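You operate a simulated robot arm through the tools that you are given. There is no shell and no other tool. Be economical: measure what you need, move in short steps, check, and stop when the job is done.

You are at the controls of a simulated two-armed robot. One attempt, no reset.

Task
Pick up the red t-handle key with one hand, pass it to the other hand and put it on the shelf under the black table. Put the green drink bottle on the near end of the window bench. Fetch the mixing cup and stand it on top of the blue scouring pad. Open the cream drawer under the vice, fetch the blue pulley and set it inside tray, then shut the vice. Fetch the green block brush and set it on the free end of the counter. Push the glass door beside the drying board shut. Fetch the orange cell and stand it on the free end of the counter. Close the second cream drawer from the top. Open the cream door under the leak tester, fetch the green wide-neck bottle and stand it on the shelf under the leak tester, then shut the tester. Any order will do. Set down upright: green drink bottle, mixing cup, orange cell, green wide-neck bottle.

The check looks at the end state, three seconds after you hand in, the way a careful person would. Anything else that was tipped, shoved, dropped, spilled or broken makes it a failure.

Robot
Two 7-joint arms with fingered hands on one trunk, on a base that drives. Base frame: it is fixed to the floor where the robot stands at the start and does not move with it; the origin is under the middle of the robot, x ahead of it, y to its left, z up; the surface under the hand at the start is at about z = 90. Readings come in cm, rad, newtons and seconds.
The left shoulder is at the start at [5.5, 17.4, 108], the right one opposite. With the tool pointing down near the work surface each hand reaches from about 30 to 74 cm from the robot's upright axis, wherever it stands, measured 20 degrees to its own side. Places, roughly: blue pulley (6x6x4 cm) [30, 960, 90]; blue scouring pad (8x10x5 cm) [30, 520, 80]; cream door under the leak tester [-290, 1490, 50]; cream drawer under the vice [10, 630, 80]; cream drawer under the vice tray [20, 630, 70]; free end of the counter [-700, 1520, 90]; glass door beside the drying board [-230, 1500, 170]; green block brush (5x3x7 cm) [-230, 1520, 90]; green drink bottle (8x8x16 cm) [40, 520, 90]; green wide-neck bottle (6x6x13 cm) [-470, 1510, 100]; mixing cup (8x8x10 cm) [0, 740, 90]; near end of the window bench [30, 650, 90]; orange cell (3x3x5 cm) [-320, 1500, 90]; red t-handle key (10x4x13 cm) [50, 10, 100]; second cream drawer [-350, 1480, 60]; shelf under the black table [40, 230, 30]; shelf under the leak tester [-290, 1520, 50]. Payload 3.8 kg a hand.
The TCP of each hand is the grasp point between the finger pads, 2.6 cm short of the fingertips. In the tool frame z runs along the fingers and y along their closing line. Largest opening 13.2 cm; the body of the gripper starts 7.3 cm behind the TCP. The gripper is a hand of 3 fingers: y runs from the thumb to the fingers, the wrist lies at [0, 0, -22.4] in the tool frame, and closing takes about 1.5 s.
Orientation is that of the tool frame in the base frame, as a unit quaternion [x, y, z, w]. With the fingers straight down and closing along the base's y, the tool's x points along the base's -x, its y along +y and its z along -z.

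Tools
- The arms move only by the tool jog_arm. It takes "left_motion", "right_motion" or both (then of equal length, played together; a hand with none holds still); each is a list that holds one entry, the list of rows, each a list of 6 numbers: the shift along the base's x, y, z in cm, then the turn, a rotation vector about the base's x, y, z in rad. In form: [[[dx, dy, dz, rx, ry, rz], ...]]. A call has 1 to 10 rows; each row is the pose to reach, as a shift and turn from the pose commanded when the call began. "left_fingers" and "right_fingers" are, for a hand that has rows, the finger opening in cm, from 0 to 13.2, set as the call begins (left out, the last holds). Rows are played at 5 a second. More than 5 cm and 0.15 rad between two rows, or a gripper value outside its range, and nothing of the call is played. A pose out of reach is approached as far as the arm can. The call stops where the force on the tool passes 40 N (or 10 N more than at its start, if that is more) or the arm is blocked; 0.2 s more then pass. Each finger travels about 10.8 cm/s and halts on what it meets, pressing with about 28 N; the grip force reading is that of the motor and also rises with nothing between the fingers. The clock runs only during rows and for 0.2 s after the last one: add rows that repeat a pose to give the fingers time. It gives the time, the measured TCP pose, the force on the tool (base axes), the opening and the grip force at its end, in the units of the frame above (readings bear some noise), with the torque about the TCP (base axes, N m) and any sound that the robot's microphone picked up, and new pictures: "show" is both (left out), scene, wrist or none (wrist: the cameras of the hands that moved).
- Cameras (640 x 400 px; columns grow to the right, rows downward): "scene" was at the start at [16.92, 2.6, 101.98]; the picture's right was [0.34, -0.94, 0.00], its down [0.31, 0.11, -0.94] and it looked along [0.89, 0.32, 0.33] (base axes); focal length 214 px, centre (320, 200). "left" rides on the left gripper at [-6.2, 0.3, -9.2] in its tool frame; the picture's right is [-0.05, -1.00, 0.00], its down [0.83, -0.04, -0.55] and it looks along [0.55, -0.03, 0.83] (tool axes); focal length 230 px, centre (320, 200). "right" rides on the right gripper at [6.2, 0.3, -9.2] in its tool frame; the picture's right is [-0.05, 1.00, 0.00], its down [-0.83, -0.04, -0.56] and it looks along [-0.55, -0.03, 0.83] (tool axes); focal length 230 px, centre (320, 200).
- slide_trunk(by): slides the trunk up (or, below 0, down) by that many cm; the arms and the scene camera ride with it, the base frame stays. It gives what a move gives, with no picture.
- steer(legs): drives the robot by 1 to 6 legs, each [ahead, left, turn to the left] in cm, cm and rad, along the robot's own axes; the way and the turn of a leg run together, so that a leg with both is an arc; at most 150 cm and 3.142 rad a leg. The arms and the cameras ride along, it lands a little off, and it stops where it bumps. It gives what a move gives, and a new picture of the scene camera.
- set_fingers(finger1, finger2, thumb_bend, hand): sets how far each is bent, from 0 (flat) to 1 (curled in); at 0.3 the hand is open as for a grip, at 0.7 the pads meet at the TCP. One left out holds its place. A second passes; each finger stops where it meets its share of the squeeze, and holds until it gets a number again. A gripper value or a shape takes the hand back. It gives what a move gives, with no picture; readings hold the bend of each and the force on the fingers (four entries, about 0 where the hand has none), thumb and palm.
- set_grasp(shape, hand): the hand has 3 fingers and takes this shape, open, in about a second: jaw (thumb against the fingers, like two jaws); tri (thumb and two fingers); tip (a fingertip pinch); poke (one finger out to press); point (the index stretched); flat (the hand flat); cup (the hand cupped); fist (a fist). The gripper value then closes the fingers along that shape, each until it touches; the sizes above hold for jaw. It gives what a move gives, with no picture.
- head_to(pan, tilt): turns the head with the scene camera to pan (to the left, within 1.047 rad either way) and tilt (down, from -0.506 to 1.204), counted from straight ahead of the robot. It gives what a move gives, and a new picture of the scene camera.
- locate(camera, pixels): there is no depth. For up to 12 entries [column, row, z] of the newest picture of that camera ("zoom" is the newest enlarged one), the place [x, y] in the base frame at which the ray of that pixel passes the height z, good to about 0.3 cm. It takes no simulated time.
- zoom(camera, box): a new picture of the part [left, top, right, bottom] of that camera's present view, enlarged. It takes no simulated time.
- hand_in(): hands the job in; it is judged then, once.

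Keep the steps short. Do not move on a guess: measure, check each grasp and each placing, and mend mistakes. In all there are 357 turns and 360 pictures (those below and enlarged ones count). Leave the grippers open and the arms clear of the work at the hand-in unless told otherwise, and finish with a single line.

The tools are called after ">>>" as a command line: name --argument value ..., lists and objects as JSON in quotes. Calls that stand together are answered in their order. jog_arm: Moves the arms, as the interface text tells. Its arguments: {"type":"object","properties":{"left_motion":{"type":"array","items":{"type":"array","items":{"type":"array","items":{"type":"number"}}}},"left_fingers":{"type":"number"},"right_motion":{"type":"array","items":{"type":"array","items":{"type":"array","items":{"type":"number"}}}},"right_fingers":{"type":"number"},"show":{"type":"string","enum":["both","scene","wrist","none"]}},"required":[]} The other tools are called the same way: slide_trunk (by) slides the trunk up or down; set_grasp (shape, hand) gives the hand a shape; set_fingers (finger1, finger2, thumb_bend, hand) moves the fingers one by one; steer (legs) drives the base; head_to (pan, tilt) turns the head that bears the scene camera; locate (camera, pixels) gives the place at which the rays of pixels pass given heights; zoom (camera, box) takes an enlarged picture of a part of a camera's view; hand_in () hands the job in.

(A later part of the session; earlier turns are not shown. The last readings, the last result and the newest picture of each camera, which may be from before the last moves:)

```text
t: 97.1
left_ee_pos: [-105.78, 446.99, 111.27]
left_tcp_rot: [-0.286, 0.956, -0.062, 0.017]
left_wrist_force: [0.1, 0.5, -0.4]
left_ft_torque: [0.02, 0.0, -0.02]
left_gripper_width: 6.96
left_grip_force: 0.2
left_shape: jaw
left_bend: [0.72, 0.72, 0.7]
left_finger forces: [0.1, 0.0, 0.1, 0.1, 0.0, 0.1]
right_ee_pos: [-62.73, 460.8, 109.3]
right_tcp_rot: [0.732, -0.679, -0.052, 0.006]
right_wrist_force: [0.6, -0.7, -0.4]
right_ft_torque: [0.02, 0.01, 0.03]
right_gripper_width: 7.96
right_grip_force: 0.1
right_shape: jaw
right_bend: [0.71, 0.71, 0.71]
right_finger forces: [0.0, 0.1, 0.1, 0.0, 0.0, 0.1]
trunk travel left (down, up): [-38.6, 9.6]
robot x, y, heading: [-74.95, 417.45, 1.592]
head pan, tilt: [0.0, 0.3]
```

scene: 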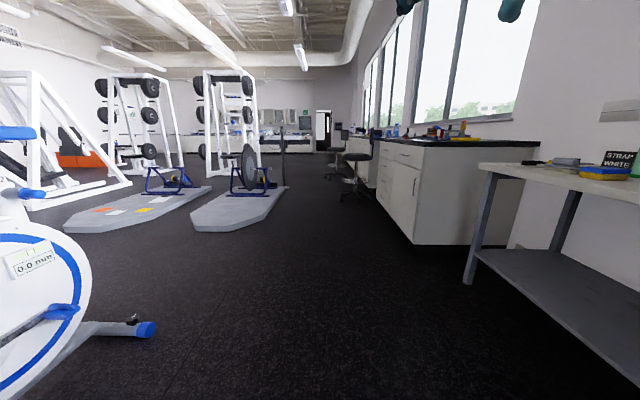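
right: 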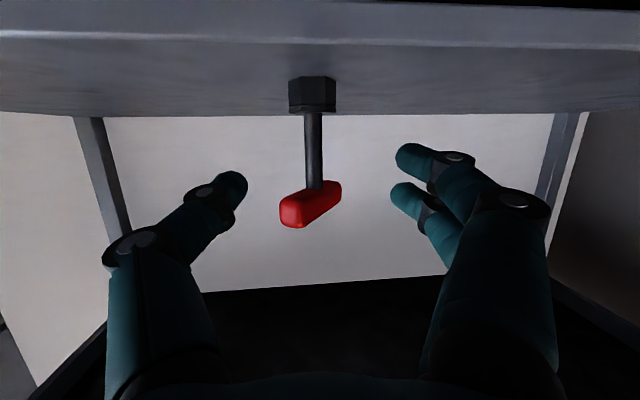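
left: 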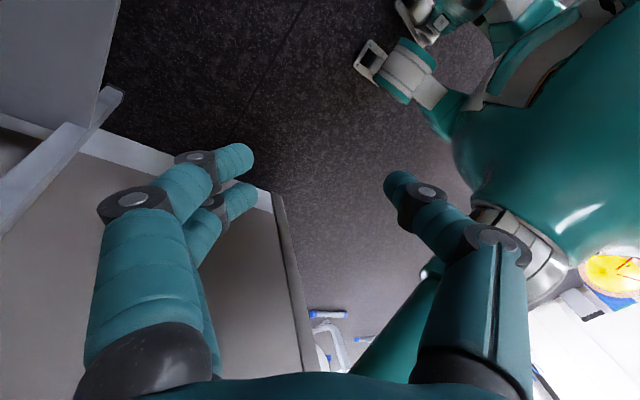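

>>> steer --legs '[[92, 0, 0], [0, 0, -1.592]]'

```text
t: 105.8
left_ee_pos: [-47.26, 538.68, 111.4]
left_tcp_rot: [0.475, 0.877, -0.056, -0.032]
left_wrist_force: [0.4, -0.1, -0.8]
left_ft_torque: [0.01, 0.0, 0.01]
left_gripper_width: 6.97
left_grip_force: 0.1
left_shape: jaw
left_bend: [0.72, 0.72, 0.7]
left_finger forces: [0.0, 0.0, 0.0, 0.1, 0.1, 0.0]
right_ee_pos: [-33.6, 495.54, 109.36]
right_tcp_rot: [-0.036, 0.998, 0.042, 0.033]
right_wrist_force: [-0.3, 0.5, -0.3]
right_ft_torque: [0.0, 0.03, 0.02]
right_gripper_width: 7.95
right_grip_force: 0.0
right_shape: jaw
right_bend: [0.71, 0.71, 0.71]
right_finger forces: [0.0, 0.0, 0.1, 0.0, 0.0, 0.0]
trunk travel left (down, up): [-38.6, 9.6]
robot x, y, heading: [-76.94, 508.03, 0.017]
head pan, tilt: [0.0, 0.3]
```

scene: 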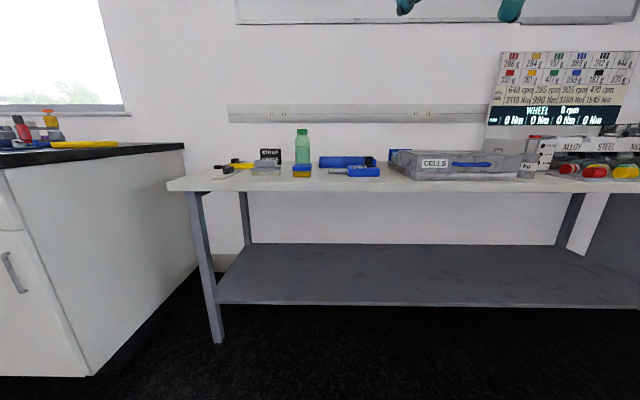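

Bottle at (302,147) with the blue/yellow pad in front. Zoom in.

>>> zoom --camera "scene" --box '[200, 110, 400, 210]'

>>> locate --camera "scene" --pixels '[[292, 177, 82], [311, 177, 82], [302, 165, 82], [302, 177, 80], [170, 186, 80], [302, 190, 80], [302, 184, 82]]'

```text
3.20 times, centred on (300, 160) of scene
```

zoom: 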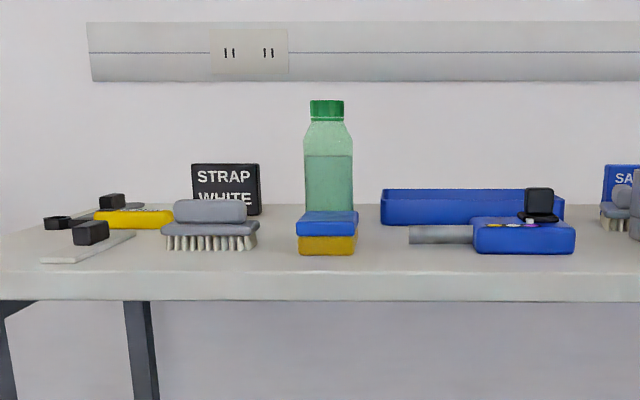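

```text
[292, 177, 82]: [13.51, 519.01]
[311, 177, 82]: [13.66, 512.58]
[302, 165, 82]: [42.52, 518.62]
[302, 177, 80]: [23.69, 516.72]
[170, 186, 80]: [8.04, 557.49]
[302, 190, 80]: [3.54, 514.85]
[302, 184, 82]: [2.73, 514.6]
```

Plan: left hand from above, closing along y. First straighten the left hand, then drive to (−20, 496).

>>> jog_arm --left_motion '[[[1, 0, 1, 0.0167, -0.0096, 0.1417], [2, 0, 2, 0.0334, -0.0191, 0.2834], [3, 0, 3, 0.05, -0.0287, 0.425], [4, 0, 4, 0.0669, -0.0383, 0.567], [5, 0, 5, 0.0836, -0.0479, 0.7086], [6, 0, 6, 0.1, -0.0574, 0.85], [7, 0, 7, 0.117, -0.067, 0.992]]]' --left_fingers 12 --show "none"

>>> steer --legs '[[56, -12, -0.017]]'

>>> head_to --pan 0.3 --tilt 0.35

```text
t: 107.4
left_ee_pos: [-40.2, 538.64, 118.27]
left_tcp_rot: [-0.003, 1.0, 0.0, 0.0]
left_wrist_force: [-0.2, 0.3, 0.0]
left_ft_torque: [-0.03, -0.03, 0.01]
left_gripper_width: 11.99
left_grip_force: 0.2
left_shape: jaw
left_bend: [0.47, 0.47, 0.43]
left_finger forces: [0.0, 0.0, 0.1, 0.0, 0.1, 0.1]
right_ee_pos: [-33.71, 495.44, 109.3]
right_tcp_rot: [-0.035, 0.998, 0.041, 0.033]
right_wrist_force: [-0.4, -0.9, -0.1]
right_ft_torque: [0.01, -0.03, -0.01]
right_gripper_width: 7.95
right_grip_force: 0.0
right_shape: jaw
right_bend: [0.71, 0.71, 0.71]
right_finger forces: [0.0, 0.1, 0.0, 0.0, 0.1, 0.0]
trunk travel left (down, up): [-38.6, 9.6]
robot x, y, heading: [-77.32, 508.24, 0.012]
head pan, tilt: [0.0, 0.3]
```

```text
t: 110.6
left_ee_pos: [16.4, 526.16, 118.29]
left_tcp_rot: [0.011, 1.0, 0.0, 0.0]
left_wrist_force: [0.2, -0.3, 0.9]
left_ft_torque: [0.0, 0.0, 0.02]
left_gripper_width: 11.99
left_grip_force: 0.0
left_shape: jaw
left_bend: [0.47, 0.47, 0.43]
left_finger forces: [0.0, 0.1, 0.0, 0.0, 0.1, 0.1]
right_ee_pos: [21.85, 482.81, 109.44]
right_tcp_rot: [-0.024, 0.998, 0.041, 0.034]
right_wrist_force: [-0.4, 0.0, 0.3]
right_ft_torque: [-0.01, 0.03, 0.0]
right_gripper_width: 7.98
right_grip_force: 0.1
right_shape: jaw
right_bend: [0.71, 0.71, 0.71]
right_finger forces: [0.1, 0.1, 0.0, 0.1, 0.0, 0.0]
trunk travel left (down, up): [-38.6, 9.6]
robot x, y, heading: [-21.39, 496.06, -0.011]
head pan, tilt: [0.0, 0.3]
```

scene: 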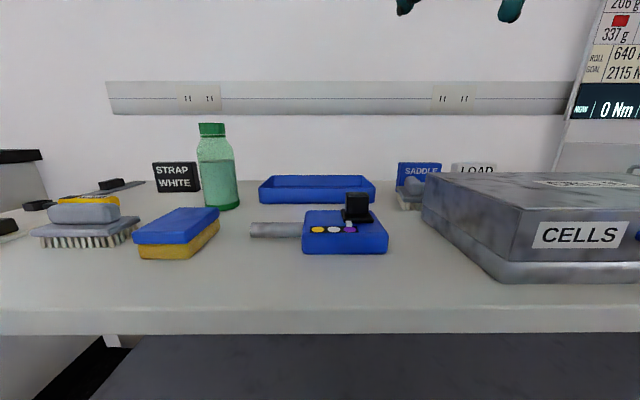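

```text
t: 111.4
left_ee_pos: [16.33, 526.14, 118.35]
left_tcp_rot: [0.01, 1.0, 0.0, 0.0]
left_wrist_force: [0.5, 0.6, -0.5]
left_ft_torque: [-0.01, 0.01, -0.01]
left_gripper_width: 11.99
left_grip_force: 0.0
left_shape: jaw
left_bend: [0.47, 0.47, 0.43]
left_finger forces: [0.1, 0.0, 0.0, 0.1, 0.1, 0.0]
right_ee_pos: [21.93, 483.0, 109.28]
right_tcp_rot: [-0.024, 0.998, 0.041, 0.034]
right_wrist_force: [0.1, 0.0, 0.3]
right_ft_torque: [-0.02, -0.02, 0.02]
right_gripper_width: 7.95
right_grip_force: 0.1
right_shape: jaw
right_bend: [0.71, 0.71, 0.71]
right_finger forces: [0.0, 0.0, 0.1, 0.0, 0.0, 0.0]
trunk travel left (down, up): [-38.6, 9.6]
robot x, y, heading: [-21.19, 496.32, -0.006]
head pan, tilt: [0.3, 0.351]
```

scene: 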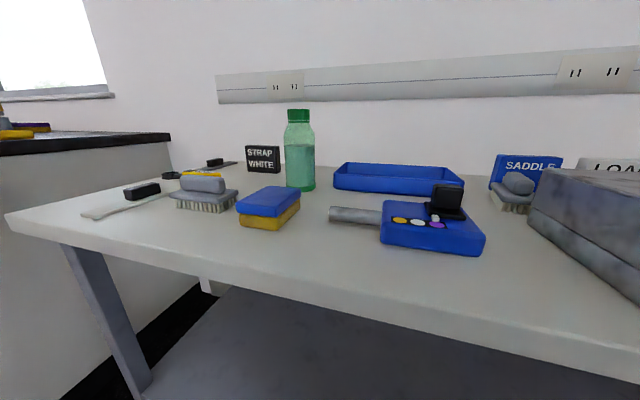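

>>> locate --camera "scene" --pixels '[[300, 188, 80], [287, 186, 80], [315, 186, 80], [300, 188, 76], [276, 229, 80], [238, 218, 80], [299, 213, 80], [276, 229, 76], [238, 218, 76], [299, 213, 76], [300, 112, 95], [300, 112, 92]]'

>>> zoom --camera "scene" --box '[160, 90, 360, 250]'

```text
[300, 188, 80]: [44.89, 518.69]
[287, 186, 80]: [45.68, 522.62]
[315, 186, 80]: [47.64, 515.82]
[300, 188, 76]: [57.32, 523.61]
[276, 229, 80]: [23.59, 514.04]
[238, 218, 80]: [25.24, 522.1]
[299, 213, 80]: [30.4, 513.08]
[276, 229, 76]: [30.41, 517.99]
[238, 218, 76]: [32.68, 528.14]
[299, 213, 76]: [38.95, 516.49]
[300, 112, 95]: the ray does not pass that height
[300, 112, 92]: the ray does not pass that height
```

```text
2.50 times, centred on (260, 170) of scene
```

zoom: 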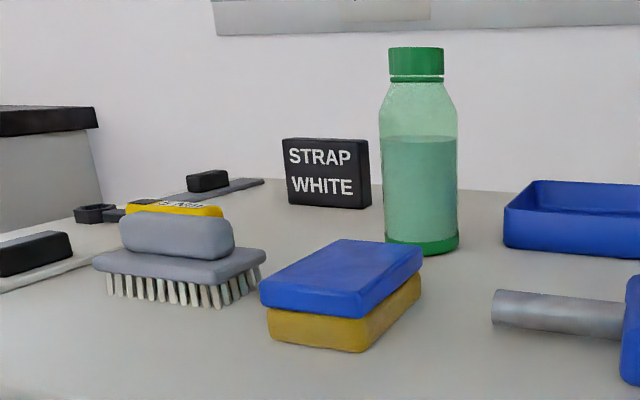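

Move the left hand above the bottle, staying high, and look with its camera.

>>> jog_arm --left_motion '[[[4.3, -1, 0, 0, 0, 0], [8.6, -2, 0, 0, 0, 0], [12.9, -3, 0, 0, 0, 0], [17.2, -4, 0, 0, 0, 0], [21.5, -5, 0, 0, 0, 0], [25.7, -6, 0, 0, 0, 0]]]' --show "wrist"

```text
t: 112.8
left_ee_pos: [41.0, 520.06, 118.47]
left_tcp_rot: [0.012, 1.0, 0.001, 0.001]
left_wrist_force: [0.3, -0.5, 1.3]
left_ft_torque: [0.01, -0.01, 0.03]
left_gripper_width: 11.97
left_grip_force: 0.0
left_shape: jaw
left_bend: [0.47, 0.47, 0.43]
left_finger forces: [0.0, 0.0, 0.1, 0.1, 0.0, 0.0]
left hand out of reach, approached as far as the arm can: row 6
right_ee_pos: [21.99, 482.75, 109.38]
right_tcp_rot: [-0.024, 0.998, 0.041, 0.034]
right_wrist_force: [-1.1, -0.4, 0.5]
right_ft_torque: [0.01, 0.0, 0.01]
right_gripper_width: 7.95
right_grip_force: 0.0
right_shape: jaw
right_bend: [0.71, 0.71, 0.71]
right_finger forces: [0.0, 0.0, 0.0, 0.1, 0.0, 0.0]
trunk travel left (down, up): [-38.6, 9.6]
robot x, y, heading: [-21.64, 496.22, -0.006]
head pan, tilt: [0.3, 0.351]
```

left: 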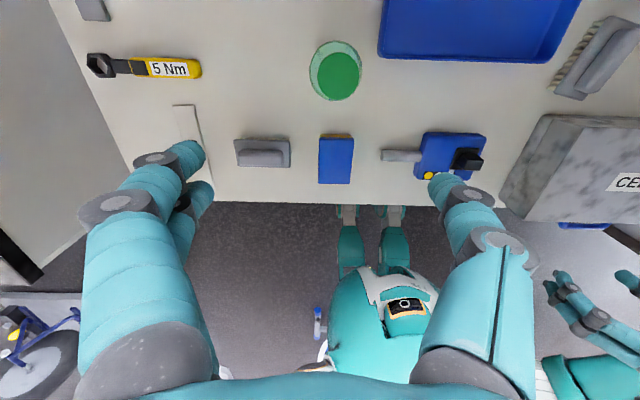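

Cap at (338,76), bottle outline (335,70), pad at (336,160). Measure.

>>> locate --camera "left" --pixels '[[339, 76, 96], [339, 76, 94], [335, 70, 80], [309, 70, 84], [362, 70, 84], [336, 160, 84], [319, 140, 84], [353, 183, 84], [335, 100, 79], [336, 204, 80]]'

>>> zoom --camera "left" --box '[260, 20, 420, 200]'

```text
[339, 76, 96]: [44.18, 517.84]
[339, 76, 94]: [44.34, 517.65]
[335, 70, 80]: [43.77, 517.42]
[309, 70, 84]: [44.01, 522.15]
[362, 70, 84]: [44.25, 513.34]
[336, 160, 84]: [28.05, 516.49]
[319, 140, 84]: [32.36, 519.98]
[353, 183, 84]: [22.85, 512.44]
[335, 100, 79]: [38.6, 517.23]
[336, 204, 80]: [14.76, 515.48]
```

```text
2.22 times, centred on (340, 110) of left
```

zoom: 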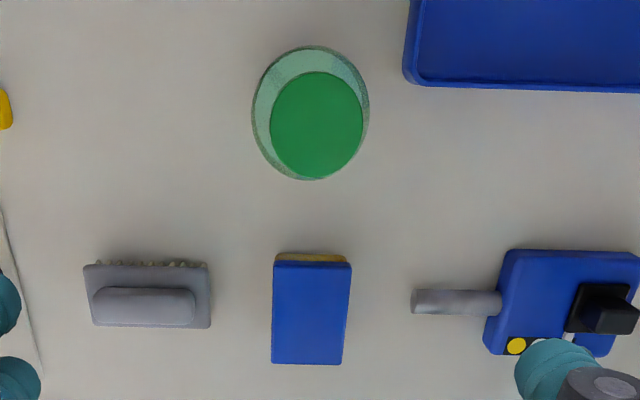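

Bottle centre ≈ (44.2,517.6), Ø≈8; pad centre ≈ (28,516.4). Drive 5 cm closer so the left hand has reach.

>>> steer --legs '[[5, 0, 0]]'

```text
t: 113.8
left_ee_pos: [45.97, 520.31, 118.4]
left_tcp_rot: [0.011, 1.0, 0.0, 0.001]
left_wrist_force: [-0.5, -1.0, -1.1]
left_ft_torque: [0.01, 0.02, 0.01]
left_gripper_width: 11.97
left_grip_force: 0.0
left_shape: jaw
left_bend: [0.47, 0.47, 0.43]
left_finger forces: [0.1, 0.0, 0.1, 0.0, 0.0, 0.0]
right_ee_pos: [26.89, 482.8, 109.36]
right_tcp_rot: [-0.024, 0.998, 0.041, 0.034]
right_wrist_force: [1.2, -0.6, 0.3]
right_ft_torque: [0.01, -0.01, -0.02]
right_gripper_width: 8.0
right_grip_force: 0.0
right_shape: jaw
right_bend: [0.71, 0.71, 0.71]
right_finger forces: [0.1, 0.0, 0.1, 0.0, 0.0, 0.1]
trunk travel left (down, up): [-38.6, 9.6]
robot x, y, heading: [-16.27, 496.59, -0.008]
head pan, tilt: [0.3, 0.351]
```

scene: 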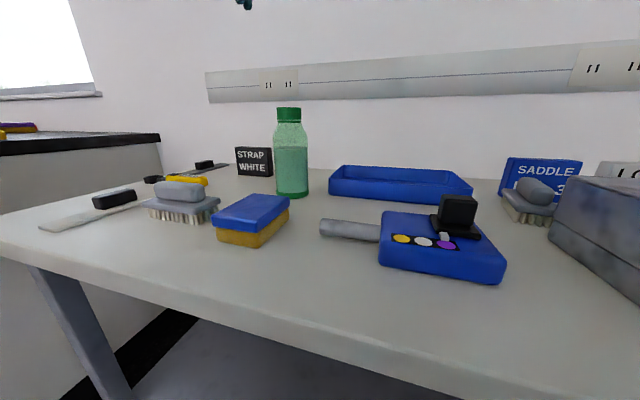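

Move over the cap and descend to z≈91.

>>> jog_arm --left_motion '[[[-1.7, -2.6, 0, 0, 0, 0], [-1.7, -2.6, -4.5, 0, 0, 0], [-1.7, -2.6, -9, 0, 0, 0], [-1.7, -2.6, -13.5, 0, 0, 0], [-1.7, -2.6, -18, 0, 0, 0], [-1.7, -2.6, -22, 0, 0, 0]]]' --show "both"

```text
t: 115.2
left_ee_pos: [44.15, 517.56, 96.45]
left_tcp_rot: [0.01, 1.0, 0.0, 0.001]
left_wrist_force: [1.1, -0.3, 0.2]
left_ft_torque: [0.01, -0.02, 0.0]
left_gripper_width: 11.98
left_grip_force: 0.0
left_shape: jaw
left_bend: [0.47, 0.47, 0.43]
left_finger forces: [0.0, 0.0, 0.0, 0.0, 0.0, 0.1]
right_ee_pos: [26.76, 482.88, 109.26]
right_tcp_rot: [-0.023, 0.998, 0.041, 0.033]
right_wrist_force: [0.4, 0.3, -1.2]
right_ft_torque: [0.02, -0.01, -0.01]
right_gripper_width: 7.97
right_grip_force: 0.0
right_shape: jaw
right_bend: [0.71, 0.71, 0.71]
right_finger forces: [0.0, 0.0, 0.0, 0.1, 0.0, 0.0]
trunk travel left (down, up): [-38.6, 9.6]
robot x, y, heading: [-16.25, 496.29, -0.006]
head pan, tilt: [0.3, 0.351]
```

scene: 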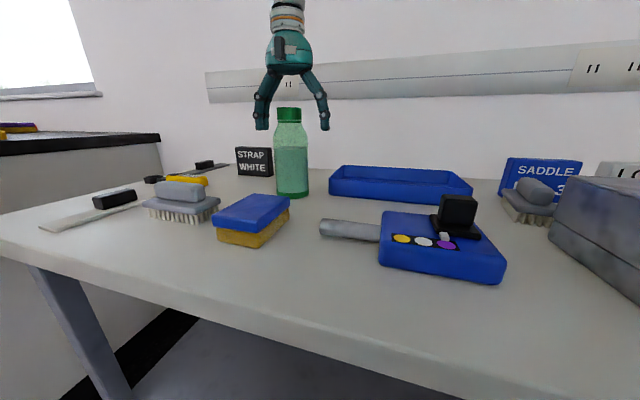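
left: 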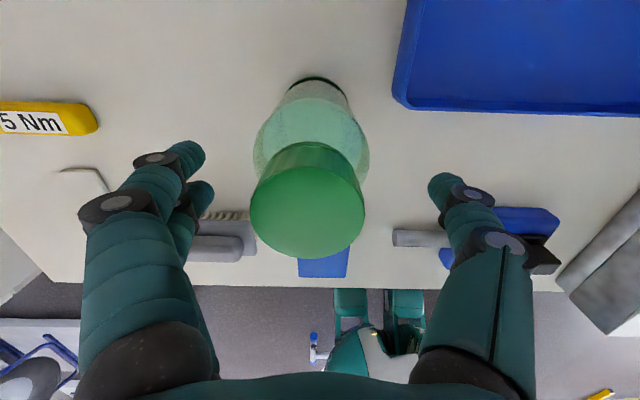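

Cap is at the TCP level (col 307 → shift +0.5 in y). Go down 5 cm more, then close.

>>> jog_arm --left_motion '[[[0, 0.5, -1.5, 0, 0, 0], [0, 0.5, -3, 0, 0, 0], [0, 0.5, -4.5, 0, 0, 0]]]' --show "none"

>>> jog_arm --left_motion '[[[0, 0, 0, 0, 0, 0], [0, 0, 0, 0, 0, 0], [0, 0, 0, 0, 0, 0], [0, 0, 0, 0, 0, 0], [0, 0, 0, 0, 0, 0], [0, 0, 0, 0, 0, 0]]]' --left_fingers 0 --show "both"

```text
t: 116.0
left_ee_pos: [44.33, 518.02, 91.82]
left_tcp_rot: [0.01, 1.0, 0.0, 0.0]
left_wrist_force: [0.8, 0.1, 0.3]
left_ft_torque: [0.0, -0.01, 0.02]
left_gripper_width: 11.98
left_grip_force: 0.0
left_shape: jaw
left_bend: [0.47, 0.47, 0.43]
left_finger forces: [0.1, 0.1, 0.0, 0.1, 0.0, 0.0]
right_ee_pos: [26.74, 482.96, 109.4]
right_tcp_rot: [-0.024, 0.998, 0.042, 0.034]
right_wrist_force: [-0.5, -0.8, -0.7]
right_ft_torque: [0.01, -0.03, 0.03]
right_gripper_width: 7.98
right_grip_force: 0.0
right_shape: jaw
right_bend: [0.71, 0.71, 0.71]
right_finger forces: [0.0, 0.0, 0.0, 0.0, 0.0, 0.1]
trunk travel left (down, up): [-38.6, 9.6]
robot x, y, heading: [-16.54, 496.54, -0.006]
head pan, tilt: [0.3, 0.351]
```

```text
t: 117.3
left_ee_pos: [44.32, 518.2, 91.86]
left_tcp_rot: [0.01, 1.0, 0.0, 0.001]
left_wrist_force: [-1.1, -0.8, 0.0]
left_ft_torque: [-0.03, 0.01, -0.03]
left_gripper_width: 6.22
left_grip_force: 28.2
left_shape: jaw
left_bend: [0.73, 0.73, 0.7]
left_finger forces: [12.6, 12.5, 0.0, 0.0, 25.6, 0.2]
right_ee_pos: [26.83, 482.97, 109.21]
right_tcp_rot: [-0.024, 0.998, 0.041, 0.033]
right_wrist_force: [0.5, -0.6, 0.2]
right_ft_torque: [0.02, -0.02, -0.02]
right_gripper_width: 7.98
right_grip_force: 0.0
right_shape: jaw
right_bend: [0.71, 0.71, 0.71]
right_finger forces: [0.0, 0.0, 0.0, 0.1, 0.0, 0.1]
trunk travel left (down, up): [-38.6, 9.6]
robot x, y, heading: [-16.51, 496.57, -0.004]
head pan, tilt: [0.3, 0.351]
```

scene: 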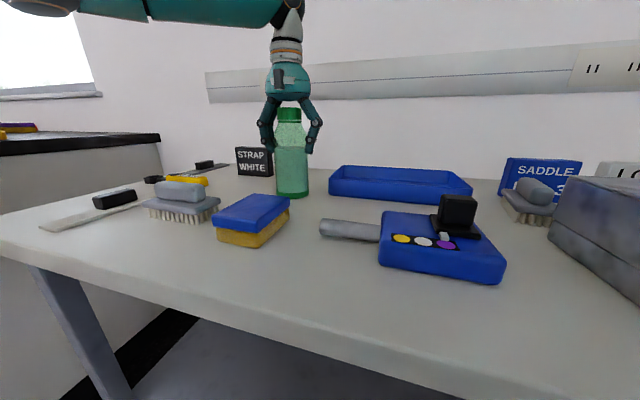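
left: 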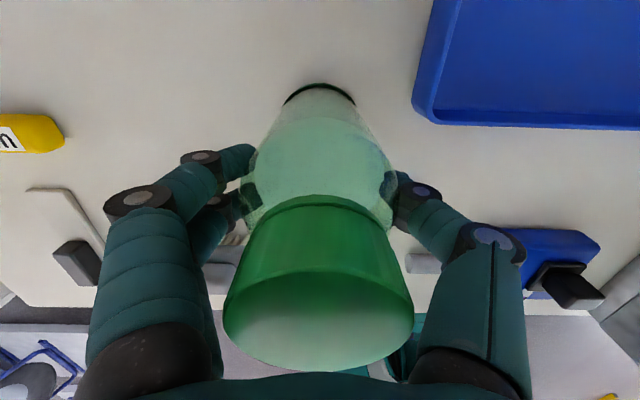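

Firm grip (6.2 cm, 28 N). Lift 20 cm.

>>> jog_arm --left_motion '[[[0, 0, 1, 0, 0, 0], [0, 0, 4, 0, 0, 0], [0, 0, 8, 0, 0, 0], [0, 0, 12, 0, 0, 0], [-3, 0, 16, 0, 0, 0], [-6, 0, 20, 0, 0, 0]]]' --show "none"

>>> steer --legs '[[-70, 0, 0], [0, 100, 0]]'

```text
t: 118.8
left_ee_pos: [38.16, 518.18, 111.97]
left_tcp_rot: [0.01, 1.0, 0.0, 0.001]
left_wrist_force: [0.0, 0.0, -5.8]
left_ft_torque: [0.02, 0.0, 0.04]
left_gripper_width: 6.23
left_grip_force: 28.2
left_shape: jaw
left_bend: [0.73, 0.73, 0.7]
left_finger forces: [13.1, 12.5, 0.0, 0.1, 25.6, 0.0]
right_ee_pos: [26.73, 482.78, 109.5]
right_tcp_rot: [-0.024, 0.998, 0.041, 0.035]
right_wrist_force: [0.3, -0.3, 0.6]
right_ft_torque: [-0.03, -0.03, 0.01]
right_gripper_width: 7.98
right_grip_force: 0.0
right_shape: jaw
right_bend: [0.71, 0.71, 0.71]
right_finger forces: [0.0, 0.0, 0.0, 0.1, 0.0, 0.1]
trunk travel left (down, up): [-38.6, 9.6]
robot x, y, heading: [-16.24, 496.33, -0.003]
head pan, tilt: [0.3, 0.351]
```

```text
t: 131.3
left_ee_pos: [-30.8, 618.25, 111.79]
left_tcp_rot: [0.012, 1.0, 0.0, 0.001]
left_wrist_force: [0.3, -0.4, -5.4]
left_ft_torque: [0.02, -0.01, 0.01]
left_gripper_width: 6.22
left_grip_force: 27.6
left_shape: jaw
left_bend: [0.73, 0.73, 0.7]
left_finger forces: [13.1, 12.5, 0.1, 0.1, 25.4, 0.0]
right_ee_pos: [-42.58, 583.11, 109.32]
right_tcp_rot: [-0.023, 0.998, 0.041, 0.034]
right_wrist_force: [0.2, 0.6, 0.2]
right_ft_torque: [0.01, 0.03, -0.02]
right_gripper_width: 7.95
right_grip_force: 0.1
right_shape: jaw
right_bend: [0.71, 0.71, 0.71]
right_finger forces: [0.0, 0.0, 0.0, 0.0, 0.1, 0.0]
trunk travel left (down, up): [-38.6, 9.6]
robot x, y, heading: [-85.68, 596.31, -0.01]
head pan, tilt: [0.3, 0.351]
```

scene: 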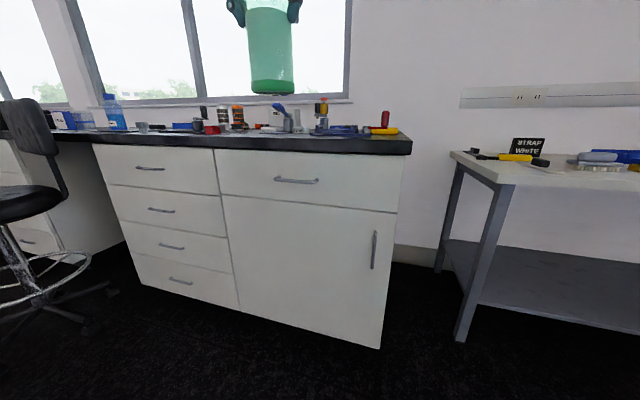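

>>> zoom --camera "scene" --box '[80, 80, 430, 240]'

>>> locate --camera "scene" --pixels '[[411, 153, 86], [215, 148, 86], [93, 143, 86], [411, 137, 90], [380, 345, 5], [296, 181, 78], [318, 181, 78]]'

```text
1.83 times, centred on (255, 160) of scene
```

zoom: 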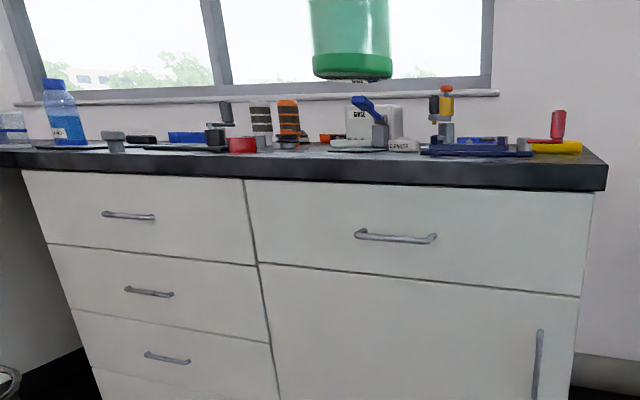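

```text
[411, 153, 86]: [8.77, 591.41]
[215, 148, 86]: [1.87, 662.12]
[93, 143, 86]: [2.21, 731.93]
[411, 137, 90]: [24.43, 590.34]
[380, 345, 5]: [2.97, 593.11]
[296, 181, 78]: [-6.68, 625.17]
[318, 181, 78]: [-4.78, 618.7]
```

Bench top is cluttered. Raise the trunk 9 cm and pull nearer for a view from above.

>>> slide_trunk --by 9

>>> steer --legs '[[30, 10, 0]]'

>>> head_to --pan 0.2 --tilt 0.5

```text
t: 132.5
left_ee_pos: [-30.75, 618.36, 120.53]
left_tcp_rot: [0.012, 1.0, 0.0, -0.001]
left_wrist_force: [1.2, -0.2, -5.5]
left_ft_torque: [-0.02, 0.0, -0.01]
left_gripper_width: 6.21
left_grip_force: 28.1
left_shape: jaw
left_bend: [0.73, 0.73, 0.7]
left_finger forces: [13.1, 12.5, 0.0, 0.1, 25.5, 0.0]
right_ee_pos: [-42.27, 583.07, 118.26]
right_tcp_rot: [-0.023, 0.998, 0.04, 0.032]
right_wrist_force: [-0.3, 0.2, 0.2]
right_ft_torque: [-0.02, 0.05, 0.01]
right_gripper_width: 7.95
right_grip_force: 0.1
right_shape: jaw
right_bend: [0.71, 0.71, 0.71]
right_finger forces: [0.0, 0.0, 0.1, 0.0, 0.0, 0.0]
trunk travel left (down, up): [-47.6, 0.6]
robot x, y, heading: [-85.55, 597.02, -0.007]
head pan, tilt: [0.3, 0.351]
```

```text
t: 134.7
left_ee_pos: [-0.62, 627.86, 120.97]
left_tcp_rot: [0.014, 1.0, 0.0, 0.001]
left_wrist_force: [0.3, -0.5, -4.1]
left_ft_torque: [0.01, 0.02, 0.0]
left_gripper_width: 6.21
left_grip_force: 28.2
left_shape: jaw
left_bend: [0.73, 0.73, 0.7]
left_finger forces: [13.1, 12.6, 0.1, 0.0, 25.4, 0.1]
right_ee_pos: [-12.33, 592.73, 118.31]
right_tcp_rot: [-0.021, 0.998, 0.041, 0.034]
right_wrist_force: [0.3, -0.9, 0.0]
right_ft_torque: [-0.01, -0.02, -0.02]
right_gripper_width: 7.98
right_grip_force: 0.1
right_shape: jaw
right_bend: [0.71, 0.71, 0.71]
right_finger forces: [0.1, 0.0, 0.0, 0.0, 0.1, 0.1]
trunk travel left (down, up): [-47.6, 0.6]
robot x, y, heading: [-55.4, 606.17, -0.01]
head pan, tilt: [0.3, 0.351]
```

scene: 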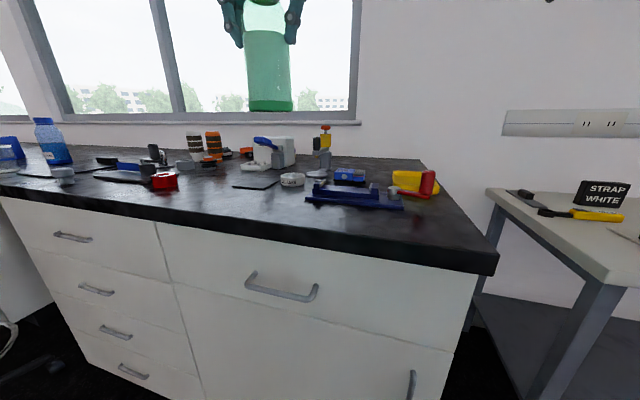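

```text
t: 135.3
left_ee_pos: [-0.48, 627.87, 120.79]
left_tcp_rot: [0.014, 1.0, -0.001, 0.001]
left_wrist_force: [0.5, -0.3, -4.5]
left_ft_torque: [0.01, 0.04, -0.02]
left_gripper_width: 6.21
left_grip_force: 27.8
left_shape: jaw
left_bend: [0.73, 0.73, 0.7]
left_finger forces: [13.0, 12.5, 0.0, 0.0, 25.4, 0.0]
right_ee_pos: [-12.32, 592.7, 118.41]
right_tcp_rot: [-0.022, 0.998, 0.04, 0.035]
right_wrist_force: [0.0, -1.0, 0.3]
right_ft_torque: [-0.04, 0.0, -0.02]
right_gripper_width: 7.95
right_grip_force: 0.0
right_shape: jaw
right_bend: [0.71, 0.71, 0.71]
right_finger forces: [0.0, 0.0, 0.0, 0.1, 0.0, 0.0]
trunk travel left (down, up): [-47.6, 0.6]
robot x, y, heading: [-55.57, 606.56, -0.01]
head pan, tilt: [0.201, 0.499]
```

scene: 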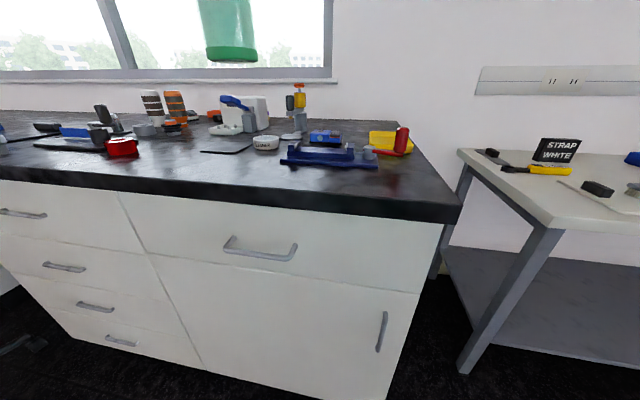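

>>> locate --camera "scene" --pixels '[[460, 206, 88], [395, 122, 88], [330, 165, 88], [390, 190, 88], [265, 150, 88], [122, 155, 88], [230, 151, 88], [190, 165, 88], [185, 130, 88], [250, 180, 88], [130, 185, 88], [300, 140, 88]]'

>>> zoom --camera "scene" --box '[80, 70, 480, 230]'

```text
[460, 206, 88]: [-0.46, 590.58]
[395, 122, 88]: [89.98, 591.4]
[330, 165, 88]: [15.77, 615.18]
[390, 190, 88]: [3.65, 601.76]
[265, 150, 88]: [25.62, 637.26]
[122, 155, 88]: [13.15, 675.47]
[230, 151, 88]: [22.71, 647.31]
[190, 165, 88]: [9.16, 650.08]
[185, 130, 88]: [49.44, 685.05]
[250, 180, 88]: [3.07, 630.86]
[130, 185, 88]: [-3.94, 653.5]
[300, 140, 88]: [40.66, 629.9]
```

```text
1.60 times, centred on (280, 150) of scene
```

zoom: 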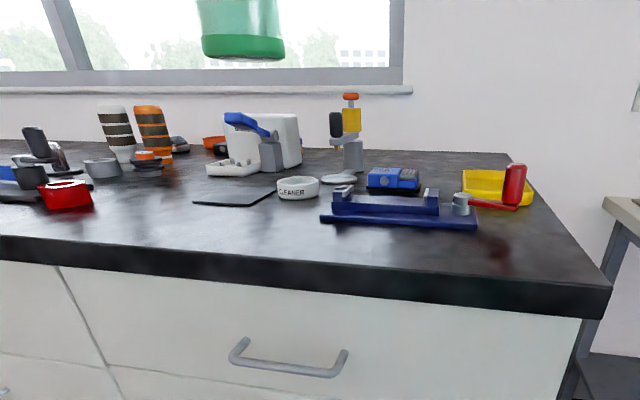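

>>> locate --camera "zoom" --pixels '[[150, 195, 88], [100, 205, 88], [195, 203, 88], [150, 230, 88], [110, 178, 88], [160, 168, 88], [210, 175, 88], [240, 190, 88]]'

```text
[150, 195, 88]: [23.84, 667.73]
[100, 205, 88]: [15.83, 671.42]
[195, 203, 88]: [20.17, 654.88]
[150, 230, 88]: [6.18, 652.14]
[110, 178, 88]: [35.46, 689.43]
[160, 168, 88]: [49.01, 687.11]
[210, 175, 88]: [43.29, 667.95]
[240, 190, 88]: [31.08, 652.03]
```

Free spot is about (27,660), between the black mat and the red tin. Move the base there.

>>> steer --legs '[[0, 32, 0], [20, 0, 0.01]]'

>>> zoom --camera "left" --box '[0, 0, 640, 400]'

```text
t: 139.9
left_ee_pos: [19.51, 659.73, 120.95]
left_tcp_rot: [0.009, 1.0, 0.0, 0.002]
left_wrist_force: [0.4, 0.0, -5.6]
left_ft_torque: [-0.02, 0.02, 0.0]
left_gripper_width: 6.25
left_grip_force: 28.2
left_shape: jaw
left_bend: [0.73, 0.73, 0.7]
left_finger forces: [13.0, 12.5, 0.0, 0.0, 25.3, 0.0]
right_ee_pos: [8.01, 624.53, 118.4]
right_tcp_rot: [-0.024, 0.998, 0.041, 0.035]
right_wrist_force: [-0.4, 0.2, -0.4]
right_ft_torque: [0.02, -0.02, 0.02]
right_gripper_width: 7.96
right_grip_force: 0.0
right_shape: jaw
right_bend: [0.71, 0.71, 0.71]
right_finger forces: [0.1, 0.1, 0.1, 0.0, 0.0, 0.0]
trunk travel left (down, up): [-47.6, 0.6]
robot x, y, heading: [-35.43, 638.05, -0.003]
head pan, tilt: [0.201, 0.499]
```

scene: 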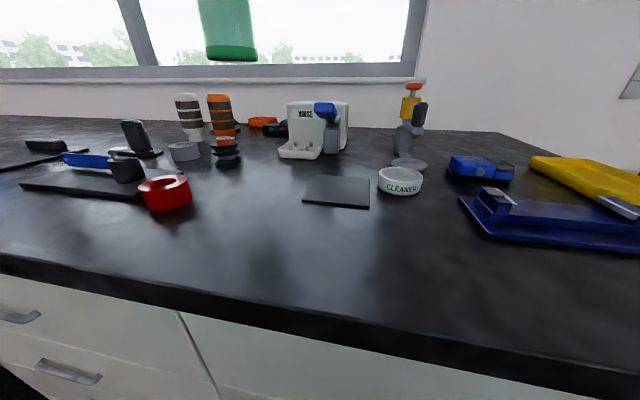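

```text
1.00 times, centred on (320, 200) of left (not enlarged: the box is as wide or as high as the picture)
```

zoom: 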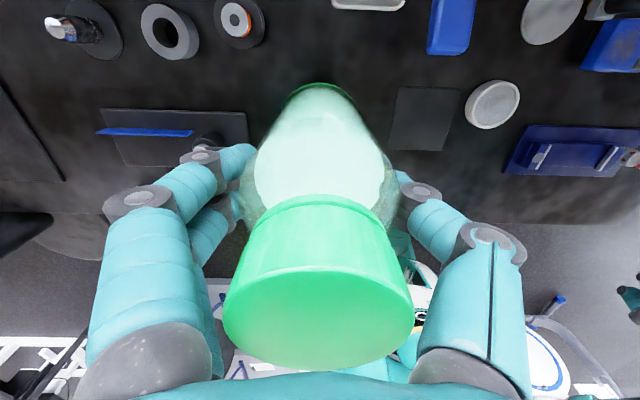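

>>> locate --camera "left" --pixels '[[397, 88, 88], [390, 148, 88], [248, 112, 88], [230, 165, 88], [240, 25, 90], [320, 92, 88], [320, 60, 88]]'

>>> locate --camera "scene" --pixels '[[303, 200, 88], [368, 207, 88], [312, 178, 88], [190, 205, 88], [230, 163, 88], [298, 158, 88], [255, 200, 88], [250, 180, 88]]'

```text
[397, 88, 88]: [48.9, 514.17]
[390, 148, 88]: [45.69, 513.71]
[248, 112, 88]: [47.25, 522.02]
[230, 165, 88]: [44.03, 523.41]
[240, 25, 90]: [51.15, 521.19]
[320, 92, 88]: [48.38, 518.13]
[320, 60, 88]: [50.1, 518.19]
```

```text
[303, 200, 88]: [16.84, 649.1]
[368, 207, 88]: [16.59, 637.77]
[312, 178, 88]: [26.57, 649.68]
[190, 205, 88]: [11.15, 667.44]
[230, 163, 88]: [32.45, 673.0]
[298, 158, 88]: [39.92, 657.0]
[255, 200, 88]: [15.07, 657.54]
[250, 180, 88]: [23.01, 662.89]
```

Place at (24,658). Move over and lower to just above the surface.

>>> jog_arm --left_motion '[[[4, -1.7, -0.5, 0, 0, 0], [4.5, -1.7, -5, 0, 0, 0], [4.5, -1.7, -9.5, 0, 0, 0], [4.5, -1.7, -14, 0, 0, 0], [4.5, -1.7, -17, 0, 0, 0], [4.5, -1.7, -19, 0, 0, 0]]]' --show "scene"

```text
t: 141.3
left_ee_pos: [23.81, 657.9, 102.71]
left_tcp_rot: [0.009, 1.0, 0.0, 0.009]
left_wrist_force: [1.1, 1.3, 20.5]
left_ft_torque: [0.18, -0.09, 0.0]
left_gripper_width: 6.22
left_grip_force: 28.0
left_shape: jaw
left_bend: [0.73, 0.73, 0.7]
left_finger forces: [15.4, 14.9, 0.1, 0.0, 28.1, 0.0]
right_ee_pos: [7.49, 624.39, 118.67]
right_tcp_rot: [-0.025, 0.998, 0.041, 0.037]
right_wrist_force: [-0.3, 0.0, -1.1]
right_ft_torque: [0.0, 0.02, 0.0]
right_gripper_width: 7.93
right_grip_force: 0.1
right_shape: jaw
right_bend: [0.71, 0.71, 0.71]
right_finger forces: [0.0, 0.0, 0.0, 0.0, 0.1, 0.1]
trunk travel left (down, up): [-47.6, 0.6]
robot x, y, heading: [-35.21, 637.57, -0.002]
head pan, tilt: [0.201, 0.499]
```

scene: 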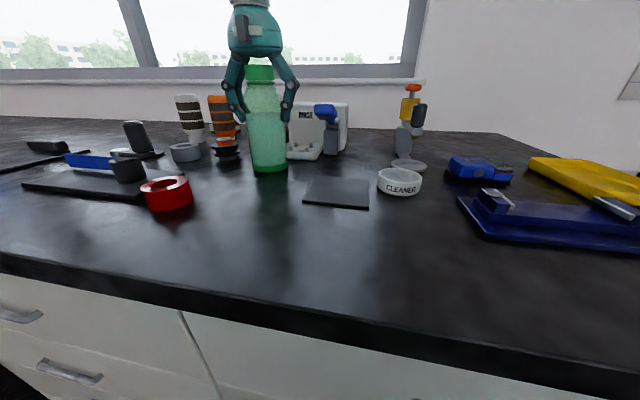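

The bottle is on the bench (20 N). Relieve 0.6 cm, then open.

>>> jog_arm --left_motion '[[[0, 0, 0.6, 0, 0, 0], [0, 0, 0.6, 0, 0, 0]]]' --show "none"

>>> jog_arm --left_motion '[[[0, 0, 0, 0, 0, 0], [0, 0, 0, 0, 0, 0], [0, 0, 0, 0, 0, 0], [0, 0, 0, 0, 0, 0]]]' --left_fingers 11 --show "scene"

```text
t: 141.9
left_ee_pos: [23.77, 657.92, 102.63]
left_tcp_rot: [0.01, 1.0, -0.002, 0.003]
left_wrist_force: [3.7, 0.8, 19.5]
left_ft_torque: [0.03, -0.08, 0.03]
left_gripper_width: 6.22
left_grip_force: 27.4
left_shape: jaw
left_bend: [0.73, 0.73, 0.7]
left_finger forces: [15.2, 14.4, 0.0, 0.0, 28.5, 0.0]
right_ee_pos: [7.83, 624.43, 118.34]
right_tcp_rot: [-0.025, 0.998, 0.041, 0.034]
right_wrist_force: [0.1, 0.2, -0.7]
right_ft_torque: [-0.03, 0.01, -0.01]
right_gripper_width: 7.97
right_grip_force: 0.1
right_shape: jaw
right_bend: [0.71, 0.71, 0.71]
right_finger forces: [0.0, 0.0, 0.1, 0.0, 0.0, 0.1]
trunk travel left (down, up): [-47.6, 0.6]
robot x, y, heading: [-35.47, 637.82, -0.008]
head pan, tilt: [0.201, 0.499]
```

```text
t: 142.9
left_ee_pos: [23.88, 657.97, 102.5]
left_tcp_rot: [0.01, 1.0, 0.0, 0.001]
left_wrist_force: [-1.2, 0.6, 0.7]
left_ft_torque: [0.01, -0.02, 0.01]
left_gripper_width: 10.97
left_grip_force: 0.2
left_shape: jaw
left_bend: [0.56, 0.56, 0.52]
left_finger forces: [0.0, 0.1, 0.1, 0.0, 0.1, 0.0]
right_ee_pos: [7.92, 624.58, 118.41]
right_tcp_rot: [-0.025, 0.998, 0.041, 0.034]
right_wrist_force: [-0.2, 1.4, -0.6]
right_ft_torque: [0.01, -0.01, -0.03]
right_gripper_width: 7.98
right_grip_force: 0.0
right_shape: jaw
right_bend: [0.71, 0.71, 0.71]
right_finger forces: [0.0, 0.0, 0.1, 0.0, 0.0, 0.0]
trunk travel left (down, up): [-47.6, 0.6]
robot x, y, heading: [-35.2, 637.74, -0.006]
head pan, tilt: [0.201, 0.499]
```

scene: 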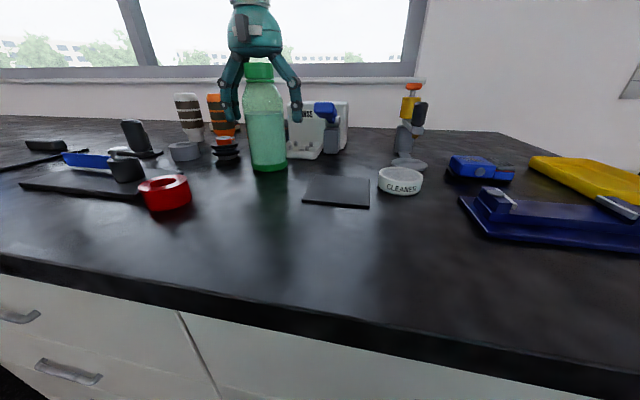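

Released upright. Lift the left hand clear, opening wider to clear the cap.

>>> jog_arm --left_motion '[[[0, 0, 3, 0, 0, 0], [0, 0, 7, 0, 0, 0], [0, 0, 11.5, 0, 0, 0], [0, 0, 16, 0, 0, 0], [-3, 0, 19, 0, 0, 0], [-7, 0, 20, 0, 0, 0]]]' --show "scene"

```text
t: 144.3
left_ee_pos: [16.63, 658.18, 122.54]
left_tcp_rot: [0.009, 1.0, -0.001, 0.002]
left_wrist_force: [-0.9, 0.4, -0.1]
left_ft_torque: [0.0, 0.01, 0.01]
left_gripper_width: 11.02
left_grip_force: 0.2
left_shape: jaw
left_bend: [0.56, 0.56, 0.52]
left_finger forces: [0.1, 0.0, 0.0, 0.0, 0.0, 0.0]
right_ee_pos: [7.74, 624.57, 118.41]
right_tcp_rot: [-0.026, 0.998, 0.04, 0.035]
right_wrist_force: [-0.4, -0.1, 0.2]
right_ft_torque: [0.02, 0.03, -0.04]
right_gripper_width: 7.97
right_grip_force: 0.1
right_shape: jaw
right_bend: [0.71, 0.71, 0.71]
right_finger forces: [0.0, 0.0, 0.0, 0.0, 0.0, 0.1]
trunk travel left (down, up): [-47.6, 0.6]
robot x, y, heading: [-35.21, 638.11, 0.0]
head pan, tilt: [0.201, 0.499]
```

scene: 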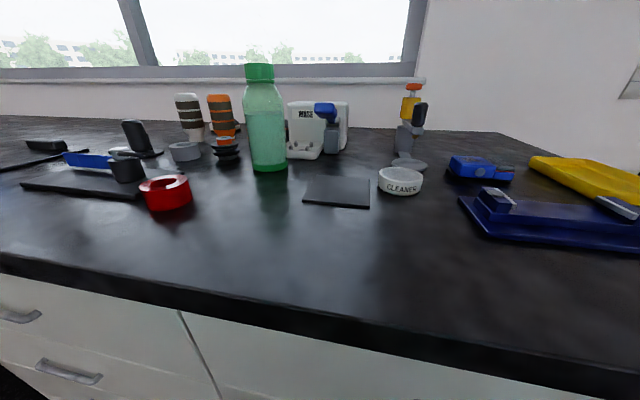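

Bottle stands well. Next look left for the mixing cup near (0,740).

>>> head_to --pan 0.9 --tilt 0.45

```text
t: 145.4
left_ee_pos: [16.83, 658.09, 122.47]
left_tcp_rot: [0.01, 1.0, 0.001, 0.0]
left_wrist_force: [0.3, -1.2, 0.2]
left_ft_torque: [0.01, 0.01, 0.0]
left_gripper_width: 10.97
left_grip_force: 0.1
left_shape: jaw
left_bend: [0.56, 0.56, 0.52]
left_finger forces: [0.0, 0.0, 0.0, 0.0, 0.0, 0.0]
right_ee_pos: [7.98, 624.39, 118.38]
right_tcp_rot: [-0.026, 0.998, 0.042, 0.034]
right_wrist_force: [-0.2, 0.6, 0.7]
right_ft_torque: [-0.03, 0.01, -0.04]
right_gripper_width: 7.98
right_grip_force: 0.0
right_shape: jaw
right_bend: [0.71, 0.71, 0.71]
right_finger forces: [0.0, 0.0, 0.1, 0.0, 0.1, 0.0]
trunk travel left (down, up): [-47.6, 0.6]
robot x, y, heading: [-35.4, 637.73, -0.002]
head pan, tilt: [0.901, 0.45]
```

scene: 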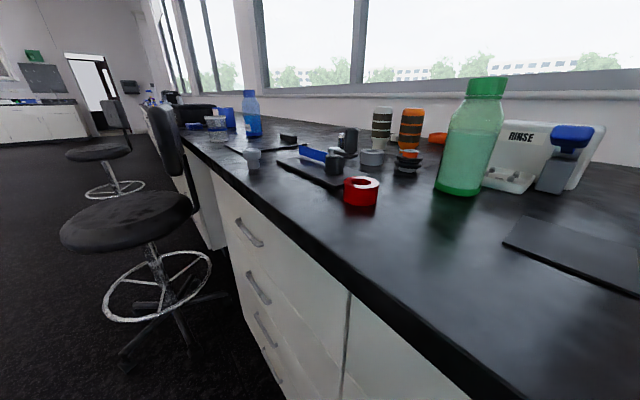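

>>> zoom --camera "scene" --box '[100, 60, 340, 210]'

>>> locate --camera "scene" --pixels '[[254, 167, 90.5], [217, 129, 90.5], [252, 135, 90.5], [155, 300, 0], [125, 350, 0], [115, 190, 0], [195, 130, 90.5], [205, 300, 0], [130, 215, 50], [170, 120, 100]]'

```text
2.67 times, centred on (220, 135) of scene
```

zoom: 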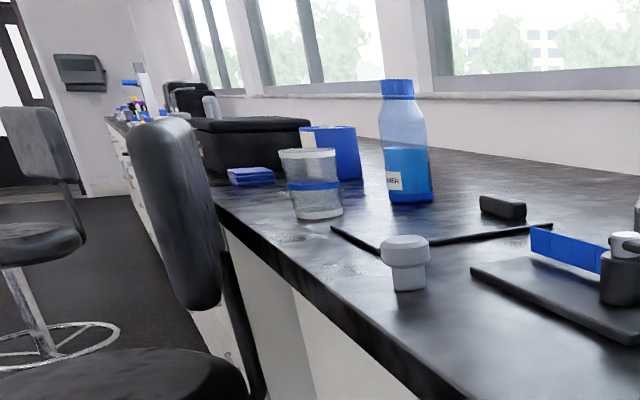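

```text
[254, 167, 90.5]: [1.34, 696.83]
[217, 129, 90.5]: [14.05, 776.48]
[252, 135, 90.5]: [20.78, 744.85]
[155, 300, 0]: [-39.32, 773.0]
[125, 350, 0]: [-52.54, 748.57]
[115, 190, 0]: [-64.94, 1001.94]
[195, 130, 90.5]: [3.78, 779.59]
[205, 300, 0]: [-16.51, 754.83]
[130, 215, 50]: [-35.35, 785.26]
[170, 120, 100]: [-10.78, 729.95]
```

The cup is the clear one with the blue band near (5,742); the stool's back is at y>748. Shift left 50 cm, back 8, turn left 0.5.

>>> steer --legs '[[-8, 0, 0], [0, 50, 0], [0, 0, 0.5]]'

>>> head_to --pan 0.35 --tilt 0.55

```text
t: 152.4
left_ee_pos: [-6.86, 730.59, 122.53]
left_tcp_rot: [-0.236, 0.972, 0.0, 0.001]
left_wrist_force: [0.1, -0.4, -0.7]
left_ft_torque: [-0.01, -0.01, -0.01]
left_gripper_width: 10.97
left_grip_force: 0.1
left_shape: jaw
left_bend: [0.56, 0.56, 0.52]
left_finger forces: [0.1, 0.0, 0.0, 0.1, 0.0, 0.0]
right_ee_pos: [1.34, 696.81, 118.41]
right_tcp_rot: [-0.27, 0.962, 0.048, 0.023]
right_wrist_force: [0.3, -0.4, 0.2]
right_ft_torque: [0.04, -0.02, -0.01]
right_gripper_width: 7.97
right_grip_force: 0.2
right_shape: jaw
right_bend: [0.71, 0.71, 0.71]
right_finger forces: [0.0, 0.0, 0.1, 0.0, 0.1, 0.0]
trunk travel left (down, up): [-47.6, 0.6]
robot x, y, heading: [-43.02, 687.68, 0.486]
head pan, tilt: [0.901, 0.45]
```

scene: 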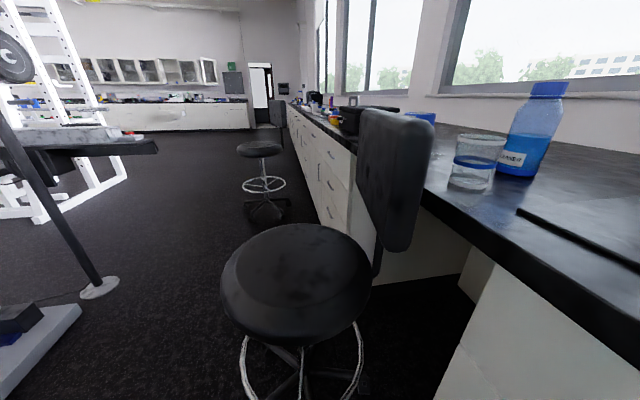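

```text
t: 153.3
left_ee_pos: [-7.03, 730.66, 122.48]
left_tcp_rot: [-0.236, 0.972, 0.0, 0.001]
left_wrist_force: [0.0, 0.3, 0.0]
left_ft_torque: [-0.01, 0.01, -0.01]
left_gripper_width: 10.99
left_grip_force: 0.0
left_shape: jaw
left_bend: [0.56, 0.56, 0.52]
left_finger forces: [0.0, 0.0, 0.0, 0.1, 0.0, 0.0]
right_ee_pos: [1.41, 696.89, 118.45]
right_tcp_rot: [-0.27, 0.961, 0.048, 0.023]
right_wrist_force: [0.4, -0.4, 0.2]
right_ft_torque: [0.0, 0.01, 0.01]
right_gripper_width: 7.95
right_grip_force: 0.1
right_shape: jaw
right_bend: [0.71, 0.71, 0.71]
right_finger forces: [0.1, 0.1, 0.0, 0.0, 0.1, 0.0]
trunk travel left (down, up): [-47.6, 0.6]
robot x, y, heading: [-42.8, 687.97, 0.491]
head pan, tilt: [0.351, 0.55]
```

scene: 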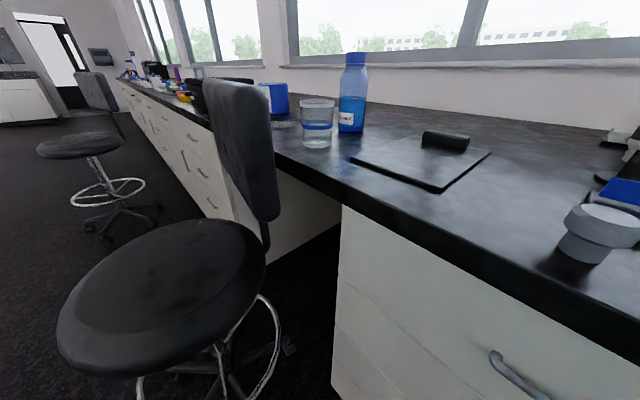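

Cup at (318,123). Measure its base, rim and the stool back.

>>> locate --camera "scene" --pixels '[[317, 148, 90], [303, 143, 90], [333, 143, 90], [317, 102, 100], [352, 131, 90], [240, 160, 90], [277, 150, 90], [212, 100, 100], [262, 90, 108]]'

>>> zoom --camera "scene" --box '[190, 40, 410, 200]'

```text
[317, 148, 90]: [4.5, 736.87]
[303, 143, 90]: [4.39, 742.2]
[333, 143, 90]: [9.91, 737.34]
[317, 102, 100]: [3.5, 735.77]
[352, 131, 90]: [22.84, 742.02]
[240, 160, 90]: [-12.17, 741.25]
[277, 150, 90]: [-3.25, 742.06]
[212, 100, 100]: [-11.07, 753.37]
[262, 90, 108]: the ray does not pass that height
```

```text
2.50 times, centred on (300, 120) of scene
```

zoom: 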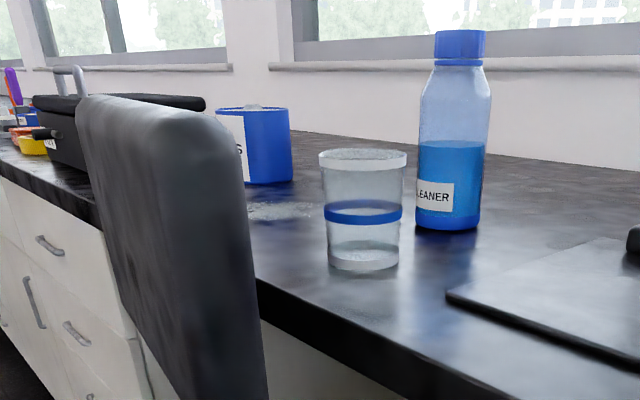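

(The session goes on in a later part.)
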